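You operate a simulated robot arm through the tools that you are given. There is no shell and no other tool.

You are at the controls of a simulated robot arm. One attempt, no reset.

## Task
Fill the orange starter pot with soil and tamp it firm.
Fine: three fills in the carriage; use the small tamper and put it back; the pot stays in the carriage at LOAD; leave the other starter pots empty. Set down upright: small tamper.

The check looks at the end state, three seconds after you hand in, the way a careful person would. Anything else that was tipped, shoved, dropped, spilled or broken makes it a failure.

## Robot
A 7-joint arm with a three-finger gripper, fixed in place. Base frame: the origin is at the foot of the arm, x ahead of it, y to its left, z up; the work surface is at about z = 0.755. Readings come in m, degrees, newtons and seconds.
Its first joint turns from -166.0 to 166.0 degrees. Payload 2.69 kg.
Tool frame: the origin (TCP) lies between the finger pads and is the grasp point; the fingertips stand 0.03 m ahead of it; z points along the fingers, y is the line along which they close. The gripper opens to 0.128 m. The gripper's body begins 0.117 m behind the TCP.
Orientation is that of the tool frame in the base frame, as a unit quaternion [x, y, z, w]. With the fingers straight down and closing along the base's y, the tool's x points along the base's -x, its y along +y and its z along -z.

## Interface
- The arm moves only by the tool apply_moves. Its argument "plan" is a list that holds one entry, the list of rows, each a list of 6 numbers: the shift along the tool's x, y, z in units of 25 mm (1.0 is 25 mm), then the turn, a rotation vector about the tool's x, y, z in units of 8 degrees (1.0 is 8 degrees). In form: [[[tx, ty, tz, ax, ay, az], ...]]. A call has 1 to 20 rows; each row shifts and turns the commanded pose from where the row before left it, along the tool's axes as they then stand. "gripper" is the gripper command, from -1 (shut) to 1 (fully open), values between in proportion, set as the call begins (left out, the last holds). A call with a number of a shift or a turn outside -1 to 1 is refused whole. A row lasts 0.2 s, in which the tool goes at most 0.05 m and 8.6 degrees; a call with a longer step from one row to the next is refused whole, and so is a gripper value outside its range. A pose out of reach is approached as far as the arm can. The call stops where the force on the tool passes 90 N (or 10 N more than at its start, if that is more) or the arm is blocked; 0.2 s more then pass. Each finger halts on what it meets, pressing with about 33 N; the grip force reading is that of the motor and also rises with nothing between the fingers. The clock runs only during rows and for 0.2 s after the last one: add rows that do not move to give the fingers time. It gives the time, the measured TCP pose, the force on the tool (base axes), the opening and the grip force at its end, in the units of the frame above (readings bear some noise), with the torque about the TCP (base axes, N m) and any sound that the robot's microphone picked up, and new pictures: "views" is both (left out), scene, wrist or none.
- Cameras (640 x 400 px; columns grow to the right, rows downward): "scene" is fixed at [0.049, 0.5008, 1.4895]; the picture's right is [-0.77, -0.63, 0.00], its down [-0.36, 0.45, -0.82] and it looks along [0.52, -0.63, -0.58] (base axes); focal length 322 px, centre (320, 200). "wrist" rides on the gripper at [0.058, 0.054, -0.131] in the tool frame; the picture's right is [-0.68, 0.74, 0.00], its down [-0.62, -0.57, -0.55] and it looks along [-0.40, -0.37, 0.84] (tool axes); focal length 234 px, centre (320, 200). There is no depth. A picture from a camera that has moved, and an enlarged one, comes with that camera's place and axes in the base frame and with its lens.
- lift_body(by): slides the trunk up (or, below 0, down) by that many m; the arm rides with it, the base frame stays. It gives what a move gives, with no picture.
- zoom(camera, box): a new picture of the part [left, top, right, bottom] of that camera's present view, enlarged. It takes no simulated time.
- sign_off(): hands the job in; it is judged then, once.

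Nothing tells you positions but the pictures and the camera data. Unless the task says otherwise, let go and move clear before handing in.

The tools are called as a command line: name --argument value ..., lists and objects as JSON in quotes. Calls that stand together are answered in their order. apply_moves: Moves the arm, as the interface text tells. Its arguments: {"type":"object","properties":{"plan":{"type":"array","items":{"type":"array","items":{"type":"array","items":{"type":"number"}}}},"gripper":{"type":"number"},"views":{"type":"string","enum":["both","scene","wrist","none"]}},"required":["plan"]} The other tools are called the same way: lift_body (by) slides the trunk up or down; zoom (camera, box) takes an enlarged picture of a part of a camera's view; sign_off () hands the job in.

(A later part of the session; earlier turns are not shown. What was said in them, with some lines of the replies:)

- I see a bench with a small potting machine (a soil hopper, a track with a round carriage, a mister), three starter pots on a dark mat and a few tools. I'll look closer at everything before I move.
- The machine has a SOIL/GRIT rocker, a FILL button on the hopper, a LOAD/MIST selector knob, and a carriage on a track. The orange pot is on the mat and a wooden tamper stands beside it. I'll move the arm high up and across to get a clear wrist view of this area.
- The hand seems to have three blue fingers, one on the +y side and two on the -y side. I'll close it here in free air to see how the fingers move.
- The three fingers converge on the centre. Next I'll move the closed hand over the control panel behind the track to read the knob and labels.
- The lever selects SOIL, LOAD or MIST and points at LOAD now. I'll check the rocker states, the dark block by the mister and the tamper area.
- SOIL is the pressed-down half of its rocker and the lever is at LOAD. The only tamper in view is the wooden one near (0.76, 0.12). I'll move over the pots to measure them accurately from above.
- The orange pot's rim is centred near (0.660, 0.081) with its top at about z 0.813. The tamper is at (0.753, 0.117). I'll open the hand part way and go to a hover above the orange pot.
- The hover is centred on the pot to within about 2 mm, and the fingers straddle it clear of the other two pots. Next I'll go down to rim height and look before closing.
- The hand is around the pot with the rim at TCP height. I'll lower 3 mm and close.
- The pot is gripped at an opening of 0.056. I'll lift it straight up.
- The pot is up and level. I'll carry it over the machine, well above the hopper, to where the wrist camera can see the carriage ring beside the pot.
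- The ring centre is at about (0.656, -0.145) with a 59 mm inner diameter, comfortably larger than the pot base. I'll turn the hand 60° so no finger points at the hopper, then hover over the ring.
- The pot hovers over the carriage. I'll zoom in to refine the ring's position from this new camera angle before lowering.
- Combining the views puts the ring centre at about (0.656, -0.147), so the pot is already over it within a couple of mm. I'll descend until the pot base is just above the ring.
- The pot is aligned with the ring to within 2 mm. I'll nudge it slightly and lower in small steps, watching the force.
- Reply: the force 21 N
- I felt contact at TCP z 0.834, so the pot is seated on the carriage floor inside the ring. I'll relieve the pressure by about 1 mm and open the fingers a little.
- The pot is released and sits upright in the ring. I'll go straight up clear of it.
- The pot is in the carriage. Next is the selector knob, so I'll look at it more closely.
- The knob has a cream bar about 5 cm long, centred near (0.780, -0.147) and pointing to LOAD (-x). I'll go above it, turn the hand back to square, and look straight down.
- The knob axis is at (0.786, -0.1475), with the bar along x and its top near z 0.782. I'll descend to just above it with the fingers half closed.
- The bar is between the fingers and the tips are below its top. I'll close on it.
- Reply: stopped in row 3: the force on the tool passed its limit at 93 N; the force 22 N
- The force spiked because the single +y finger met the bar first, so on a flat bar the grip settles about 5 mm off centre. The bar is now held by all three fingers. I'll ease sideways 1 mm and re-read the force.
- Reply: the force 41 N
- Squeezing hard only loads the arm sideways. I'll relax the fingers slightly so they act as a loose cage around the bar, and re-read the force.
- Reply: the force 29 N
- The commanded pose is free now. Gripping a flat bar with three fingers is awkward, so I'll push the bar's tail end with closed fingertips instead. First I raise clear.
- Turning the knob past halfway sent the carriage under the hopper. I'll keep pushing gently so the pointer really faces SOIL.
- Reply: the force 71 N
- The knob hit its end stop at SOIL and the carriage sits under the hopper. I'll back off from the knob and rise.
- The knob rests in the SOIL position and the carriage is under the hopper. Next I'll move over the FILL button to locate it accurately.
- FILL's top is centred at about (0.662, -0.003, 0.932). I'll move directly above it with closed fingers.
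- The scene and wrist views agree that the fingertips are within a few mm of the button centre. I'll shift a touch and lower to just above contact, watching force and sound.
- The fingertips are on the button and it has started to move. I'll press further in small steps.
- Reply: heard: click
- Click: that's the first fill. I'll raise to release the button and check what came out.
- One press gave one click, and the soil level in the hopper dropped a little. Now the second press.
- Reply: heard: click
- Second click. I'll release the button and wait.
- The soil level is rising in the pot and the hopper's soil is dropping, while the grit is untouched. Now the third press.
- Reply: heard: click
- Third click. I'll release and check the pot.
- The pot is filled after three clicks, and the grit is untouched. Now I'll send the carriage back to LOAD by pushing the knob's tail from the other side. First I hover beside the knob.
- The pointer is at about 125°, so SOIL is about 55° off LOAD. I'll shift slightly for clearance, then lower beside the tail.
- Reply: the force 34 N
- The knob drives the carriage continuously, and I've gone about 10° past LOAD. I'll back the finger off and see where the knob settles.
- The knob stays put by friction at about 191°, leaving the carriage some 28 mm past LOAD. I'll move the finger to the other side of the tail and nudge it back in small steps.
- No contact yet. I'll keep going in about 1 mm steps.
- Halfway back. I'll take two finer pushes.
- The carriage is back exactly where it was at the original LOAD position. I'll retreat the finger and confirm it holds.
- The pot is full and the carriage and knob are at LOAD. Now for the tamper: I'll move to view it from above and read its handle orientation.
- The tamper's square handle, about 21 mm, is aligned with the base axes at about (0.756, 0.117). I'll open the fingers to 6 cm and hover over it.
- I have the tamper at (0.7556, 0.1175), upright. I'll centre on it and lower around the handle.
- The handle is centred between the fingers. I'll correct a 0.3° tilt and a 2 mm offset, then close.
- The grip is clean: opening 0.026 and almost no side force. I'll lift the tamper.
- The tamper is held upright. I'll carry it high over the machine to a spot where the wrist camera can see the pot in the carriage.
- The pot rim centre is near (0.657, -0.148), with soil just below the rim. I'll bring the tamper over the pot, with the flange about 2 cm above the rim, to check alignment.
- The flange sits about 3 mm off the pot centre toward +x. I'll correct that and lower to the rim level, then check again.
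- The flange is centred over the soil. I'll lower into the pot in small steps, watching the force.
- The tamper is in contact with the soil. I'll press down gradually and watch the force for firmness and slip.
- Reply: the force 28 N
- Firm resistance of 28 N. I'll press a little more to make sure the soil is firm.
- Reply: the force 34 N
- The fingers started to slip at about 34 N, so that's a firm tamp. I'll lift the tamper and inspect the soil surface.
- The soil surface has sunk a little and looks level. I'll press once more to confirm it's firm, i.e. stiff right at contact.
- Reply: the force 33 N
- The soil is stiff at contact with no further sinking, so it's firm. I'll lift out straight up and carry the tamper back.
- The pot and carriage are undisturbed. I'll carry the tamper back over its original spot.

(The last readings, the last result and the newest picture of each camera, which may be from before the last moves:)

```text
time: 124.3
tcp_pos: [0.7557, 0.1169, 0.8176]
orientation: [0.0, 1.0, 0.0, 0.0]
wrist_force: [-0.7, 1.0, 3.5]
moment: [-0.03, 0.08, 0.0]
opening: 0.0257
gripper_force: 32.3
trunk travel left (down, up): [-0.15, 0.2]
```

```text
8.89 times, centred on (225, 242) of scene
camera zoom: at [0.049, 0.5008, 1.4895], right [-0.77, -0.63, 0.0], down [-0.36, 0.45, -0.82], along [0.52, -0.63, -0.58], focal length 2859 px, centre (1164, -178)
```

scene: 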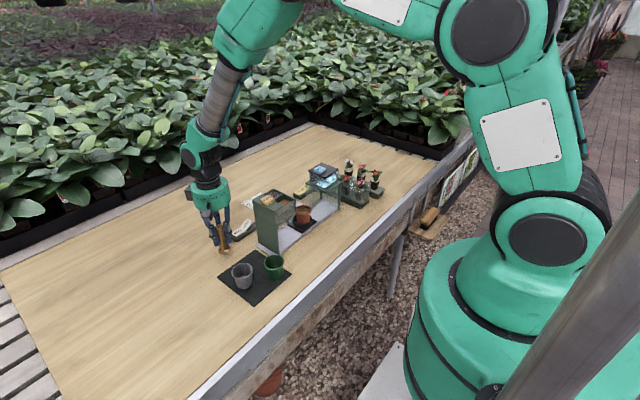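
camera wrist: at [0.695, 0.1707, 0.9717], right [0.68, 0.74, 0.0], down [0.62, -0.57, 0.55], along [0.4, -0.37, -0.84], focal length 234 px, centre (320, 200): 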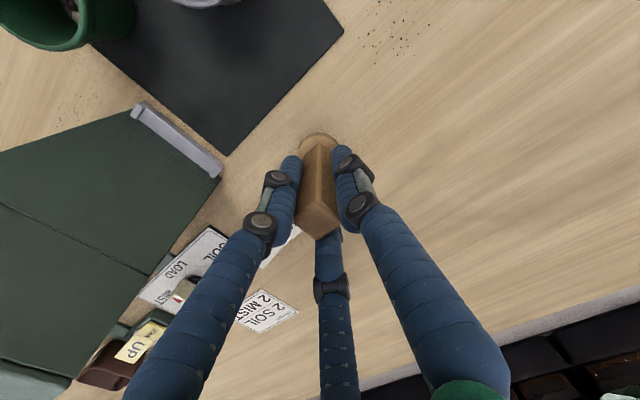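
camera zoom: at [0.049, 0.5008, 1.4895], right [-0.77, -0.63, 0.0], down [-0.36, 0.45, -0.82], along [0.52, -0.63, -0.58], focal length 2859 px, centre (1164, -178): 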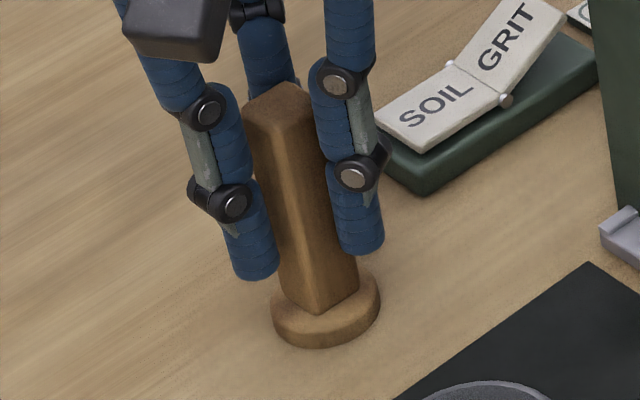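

The base is on the bench with light contact. I'll release gently.

apply_moves --plan '[[[0, 0, 0, 0, 0, 0], [0, 0, 0, 0, 0, 0]]]' --gripper -0.5 --views "none"

apply_moves --plan '[[[0, 0, 0, 0, 0, 0], [0, 0, 0, 0, 0, 0], [0, 0, 0, 0, 0, 0]]]' --gripper 0.0

zoom --camera "scene" --box '[205, 220, 245, 265]'

zoom --camera "wrist" --box '[240, 100, 400, 220]'

```text
time: 124.9
tcp_pos: [0.7563, 0.1156, 0.8167]
orientation: [0.0, 1.0, 0.0, 0.001]
wrist_force: [-0.3, 0.4, 0.3]
moment: [0.02, 0.0, 0.01]
opening: 0.0321
gripper_force: 0.0
trunk travel left (down, up): [-0.15, 0.2]
```

```text
time: 125.7
tcp_pos: [0.7557, 0.1144, 0.8164]
orientation: [0.001, 1.0, 0.0, 0.0]
wrist_force: [-0.5, -0.3, 0.1]
moment: [-0.02, 0.03, -0.01]
opening: 0.0641
gripper_force: 0.1
trunk travel left (down, up): [-0.15, 0.2]
camera wrist: at [0.6972, 0.17, 0.948], right [0.68, 0.74, 0.0], down [0.62, -0.57, 0.55], along [0.4, -0.37, -0.84], focal length 234 px, centre (320, 200)
```

scene: 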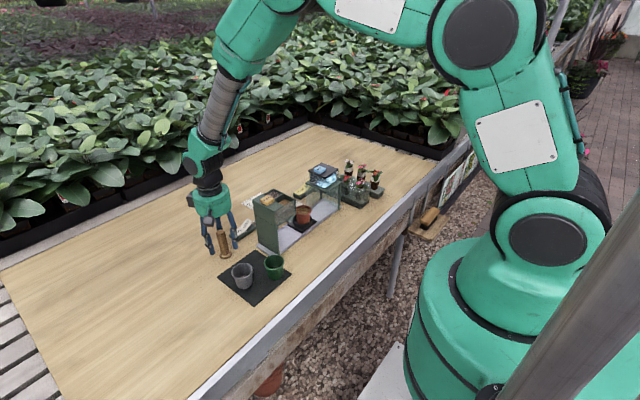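
wrist: 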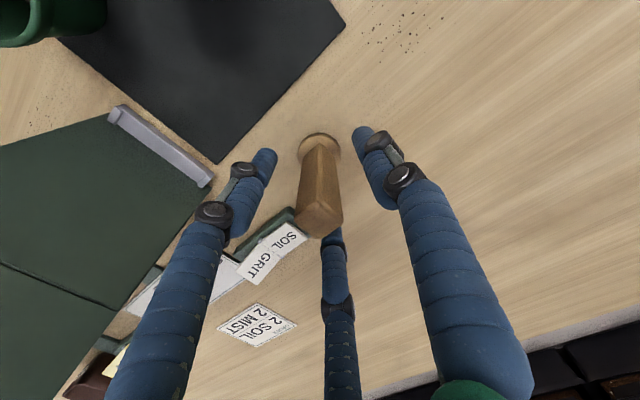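

```text
8.89 times, centred on (225, 242) of scene
camera zoom: at [0.049, 0.5008, 1.4895], right [-0.77, -0.63, 0.0], down [-0.36, 0.45, -0.82], along [0.52, -0.63, -0.58], focal length 2859 px, centre (1164, -178)
```

zoom: 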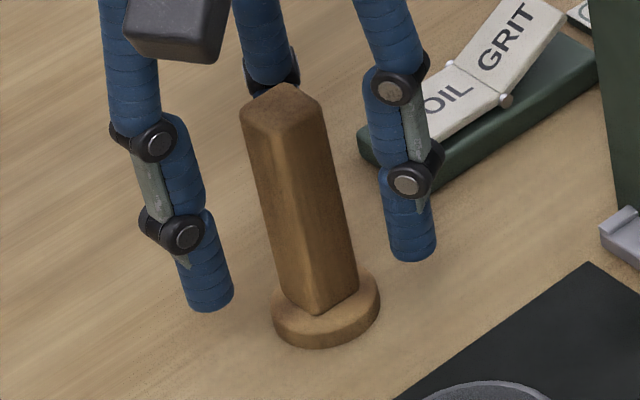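

```text
3.33 times, centred on (320, 160) of wrist
camera zoom: at [0.6972, 0.17, 0.948], right [0.68, 0.74, 0.0], down [0.62, -0.57, 0.55], along [0.4, -0.37, -0.84], focal length 781 px, centre (320, 333)
```

zoom: 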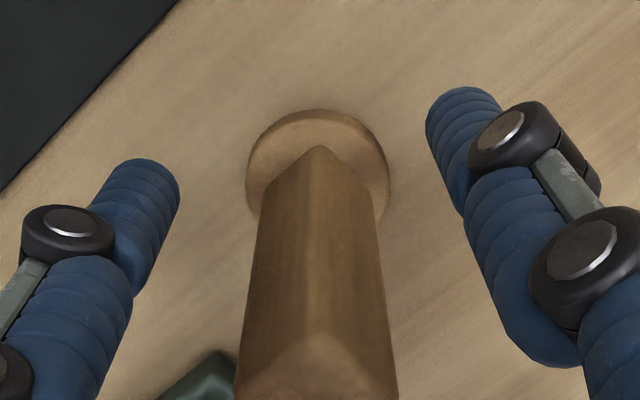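

The tamper stands upright on its own. I'll rise clear and inspect the final state.

apply_moves --plan '[[[0, 0, -0.3, 0, 0, 0], [0, 0, -0.6, 0, 0, 0], [0, 0, -0.9, 0, 0, 0], [0, 0, -0.9, 0, 0, 0], [0, 0, -0.9, 0, 0, 0], [0, 0, -0.9, 0, 0, 0], [0, 0, -0.9, 0, 0, 0], [0, 0, -0.9, 0, 0, 0], [0, 0, -0.9, 0, 0, 0], [0, 0, -0.9, 0, 0, 0], [0, 0, -0.9, 0, 0, 0], [0, 0, -0.9, 0, 0, 0], [0, 0, 0, 0, 0, 0]]]'

zoom --camera "scene" --box '[200, 150, 400, 310]'

zoom --camera "scene" --box '[270, 180, 350, 240]'

zoom --camera "wrist" --box '[120, 0, 440, 220]'

```text
time: 128.5
tcp_pos: [0.7568, 0.1157, 1.0693]
orientation: [0.0, 1.0, 0.0, 0.0]
wrist_force: [-1.0, -0.8, 0.3]
moment: [0.0, -0.04, 0.0]
opening: 0.0641
gripper_force: 0.0
trunk travel left (down, up): [-0.15, 0.2]
camera wrist: at [0.6978, 0.1702, 1.1994], right [0.68, 0.74, 0.0], down [0.62, -0.57, 0.55], along [0.4, -0.37, -0.84], focal length 234 px, centre (320, 200)
```

scene: 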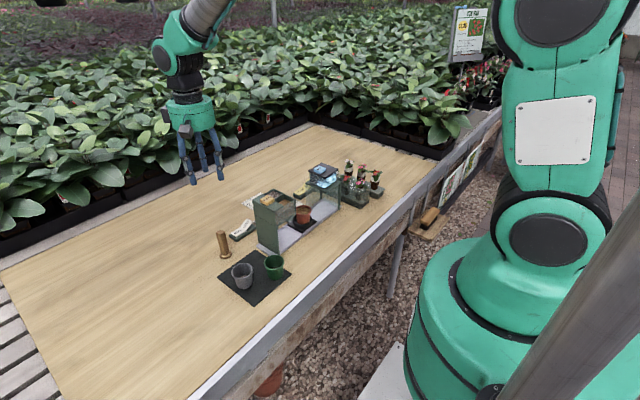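
wrist: 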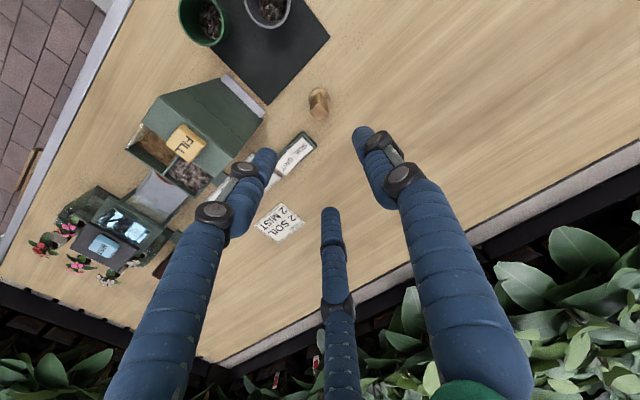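

```text
2.50 times, centred on (300, 230) of scene
camera zoom: at [0.049, 0.5008, 1.4895], right [-0.77, -0.63, 0.0], down [-0.36, 0.45, -0.82], along [0.52, -0.63, -0.58], focal length 804 px, centre (370, 125)
```

zoom: 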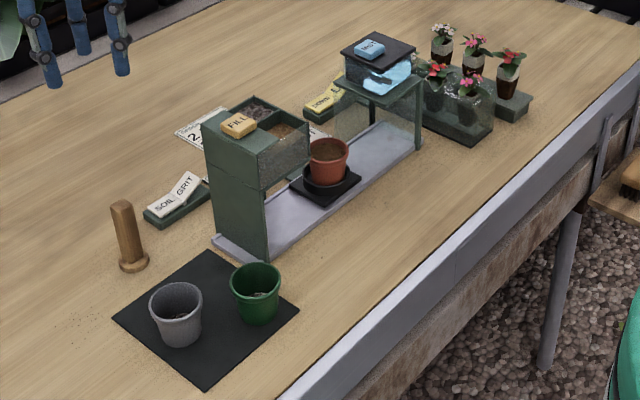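

```text
6.67 times, centred on (310, 210) of scene
camera zoom: at [0.049, 0.5008, 1.4895], right [-0.77, -0.63, 0.0], down [-0.36, 0.45, -0.82], along [0.52, -0.63, -0.58], focal length 2144 px, centre (387, 133)
```

zoom: 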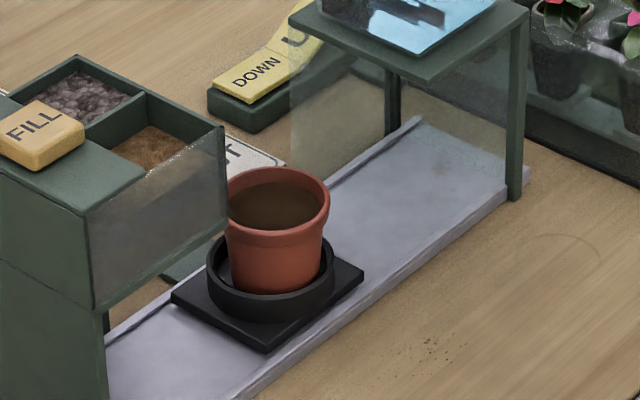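

```text
1.82 times, centred on (280, 110) of wrist
camera zoom: at [0.6978, 0.1702, 1.1994], right [0.68, 0.74, 0.0], down [0.62, -0.57, 0.55], along [0.4, -0.37, -0.84], focal length 426 px, centre (393, 364)
```

zoom: 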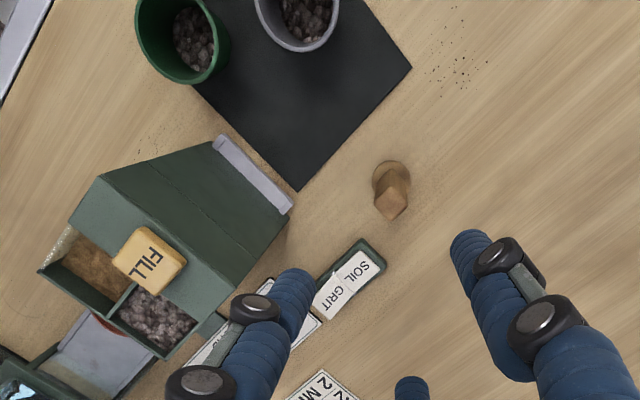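

zoom --camera "scene" --box '[280, 195, 330, 235]'

zoom --camera "scene" --box '[205, 220, 245, 265]'

```text
10.00 times, centred on (305, 215) of scene
camera zoom: at [0.049, 0.5008, 1.4895], right [-0.77, -0.63, 0.0], down [-0.36, 0.45, -0.82], along [0.52, -0.63, -0.58], focal length 3217 px, centre (470, 50)
```

zoom: 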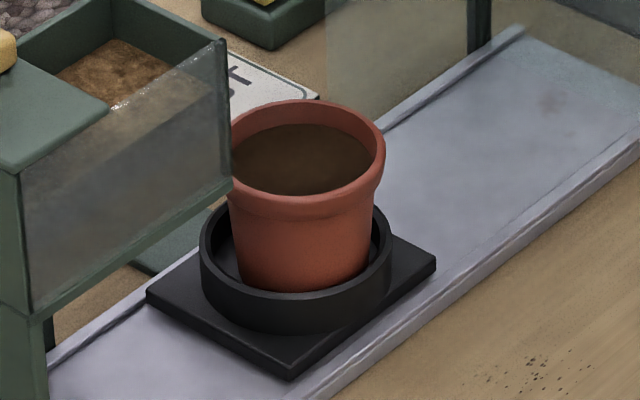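

```text
8.89 times, centred on (225, 242) of scene
camera zoom: at [0.049, 0.5008, 1.4895], right [-0.77, -0.63, 0.0], down [-0.36, 0.45, -0.82], along [0.52, -0.63, -0.58], focal length 2859 px, centre (1164, -178)
```

zoom: 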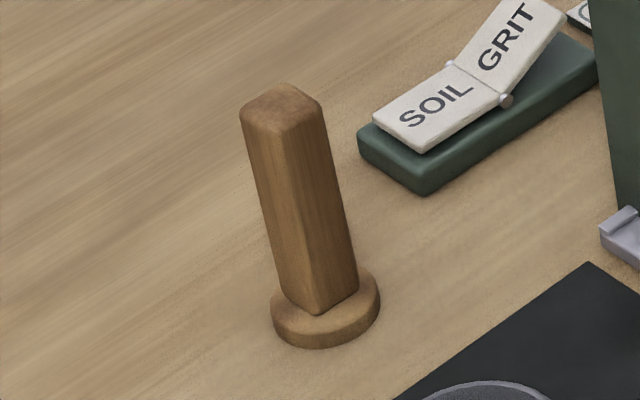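

Final state:
- **Pot:** the orange pot sits upright in the carriage at LOAD, with three fills of soil, tamped firm and level.
- **Tamper:** it stands upright within about 6 mm of where it was.
- **Other pots:** the grey and green pots are untouched, with no soil added.
- **Spills:** I see nothing tipped or spilled.

The arm is clear, so I'm handing in.

sign_off

```text
The job is handed in.
```

I filled the orange starter pot with three fills of soil, tamped it firm, and handed the job in. I haven't been shown the check's result.

- **Pot:** it sits upright in the carriage at LOAD. On the first try I pushed the knob about 15° past LOAD. I nudged it back, and the carriage ended within about a millimetre of where it started.
- **Tamping:** I pressed twice. The first press reached about 34 N, where the handle began to slip in the fingers. The second reached about 33 N, and the soil resisted as soon as the tamper touched it.
- **Small tamper:** I saw only one tamper on the bench, so I used that one. It is back upright, about 6 mm from its original spot.
- **Other pots:** the grey and green pots got no soil. All three pots already had a little dark grit-like material in the bottom before I started.
- **One force spike:** when I first gripped the knob, the force briefly hit 93 N and the arm stopped itself. The knob worked normally afterwards.

In the last pictures nothing else looked moved, tipped or spilled, and the arm was clear before I handed in.
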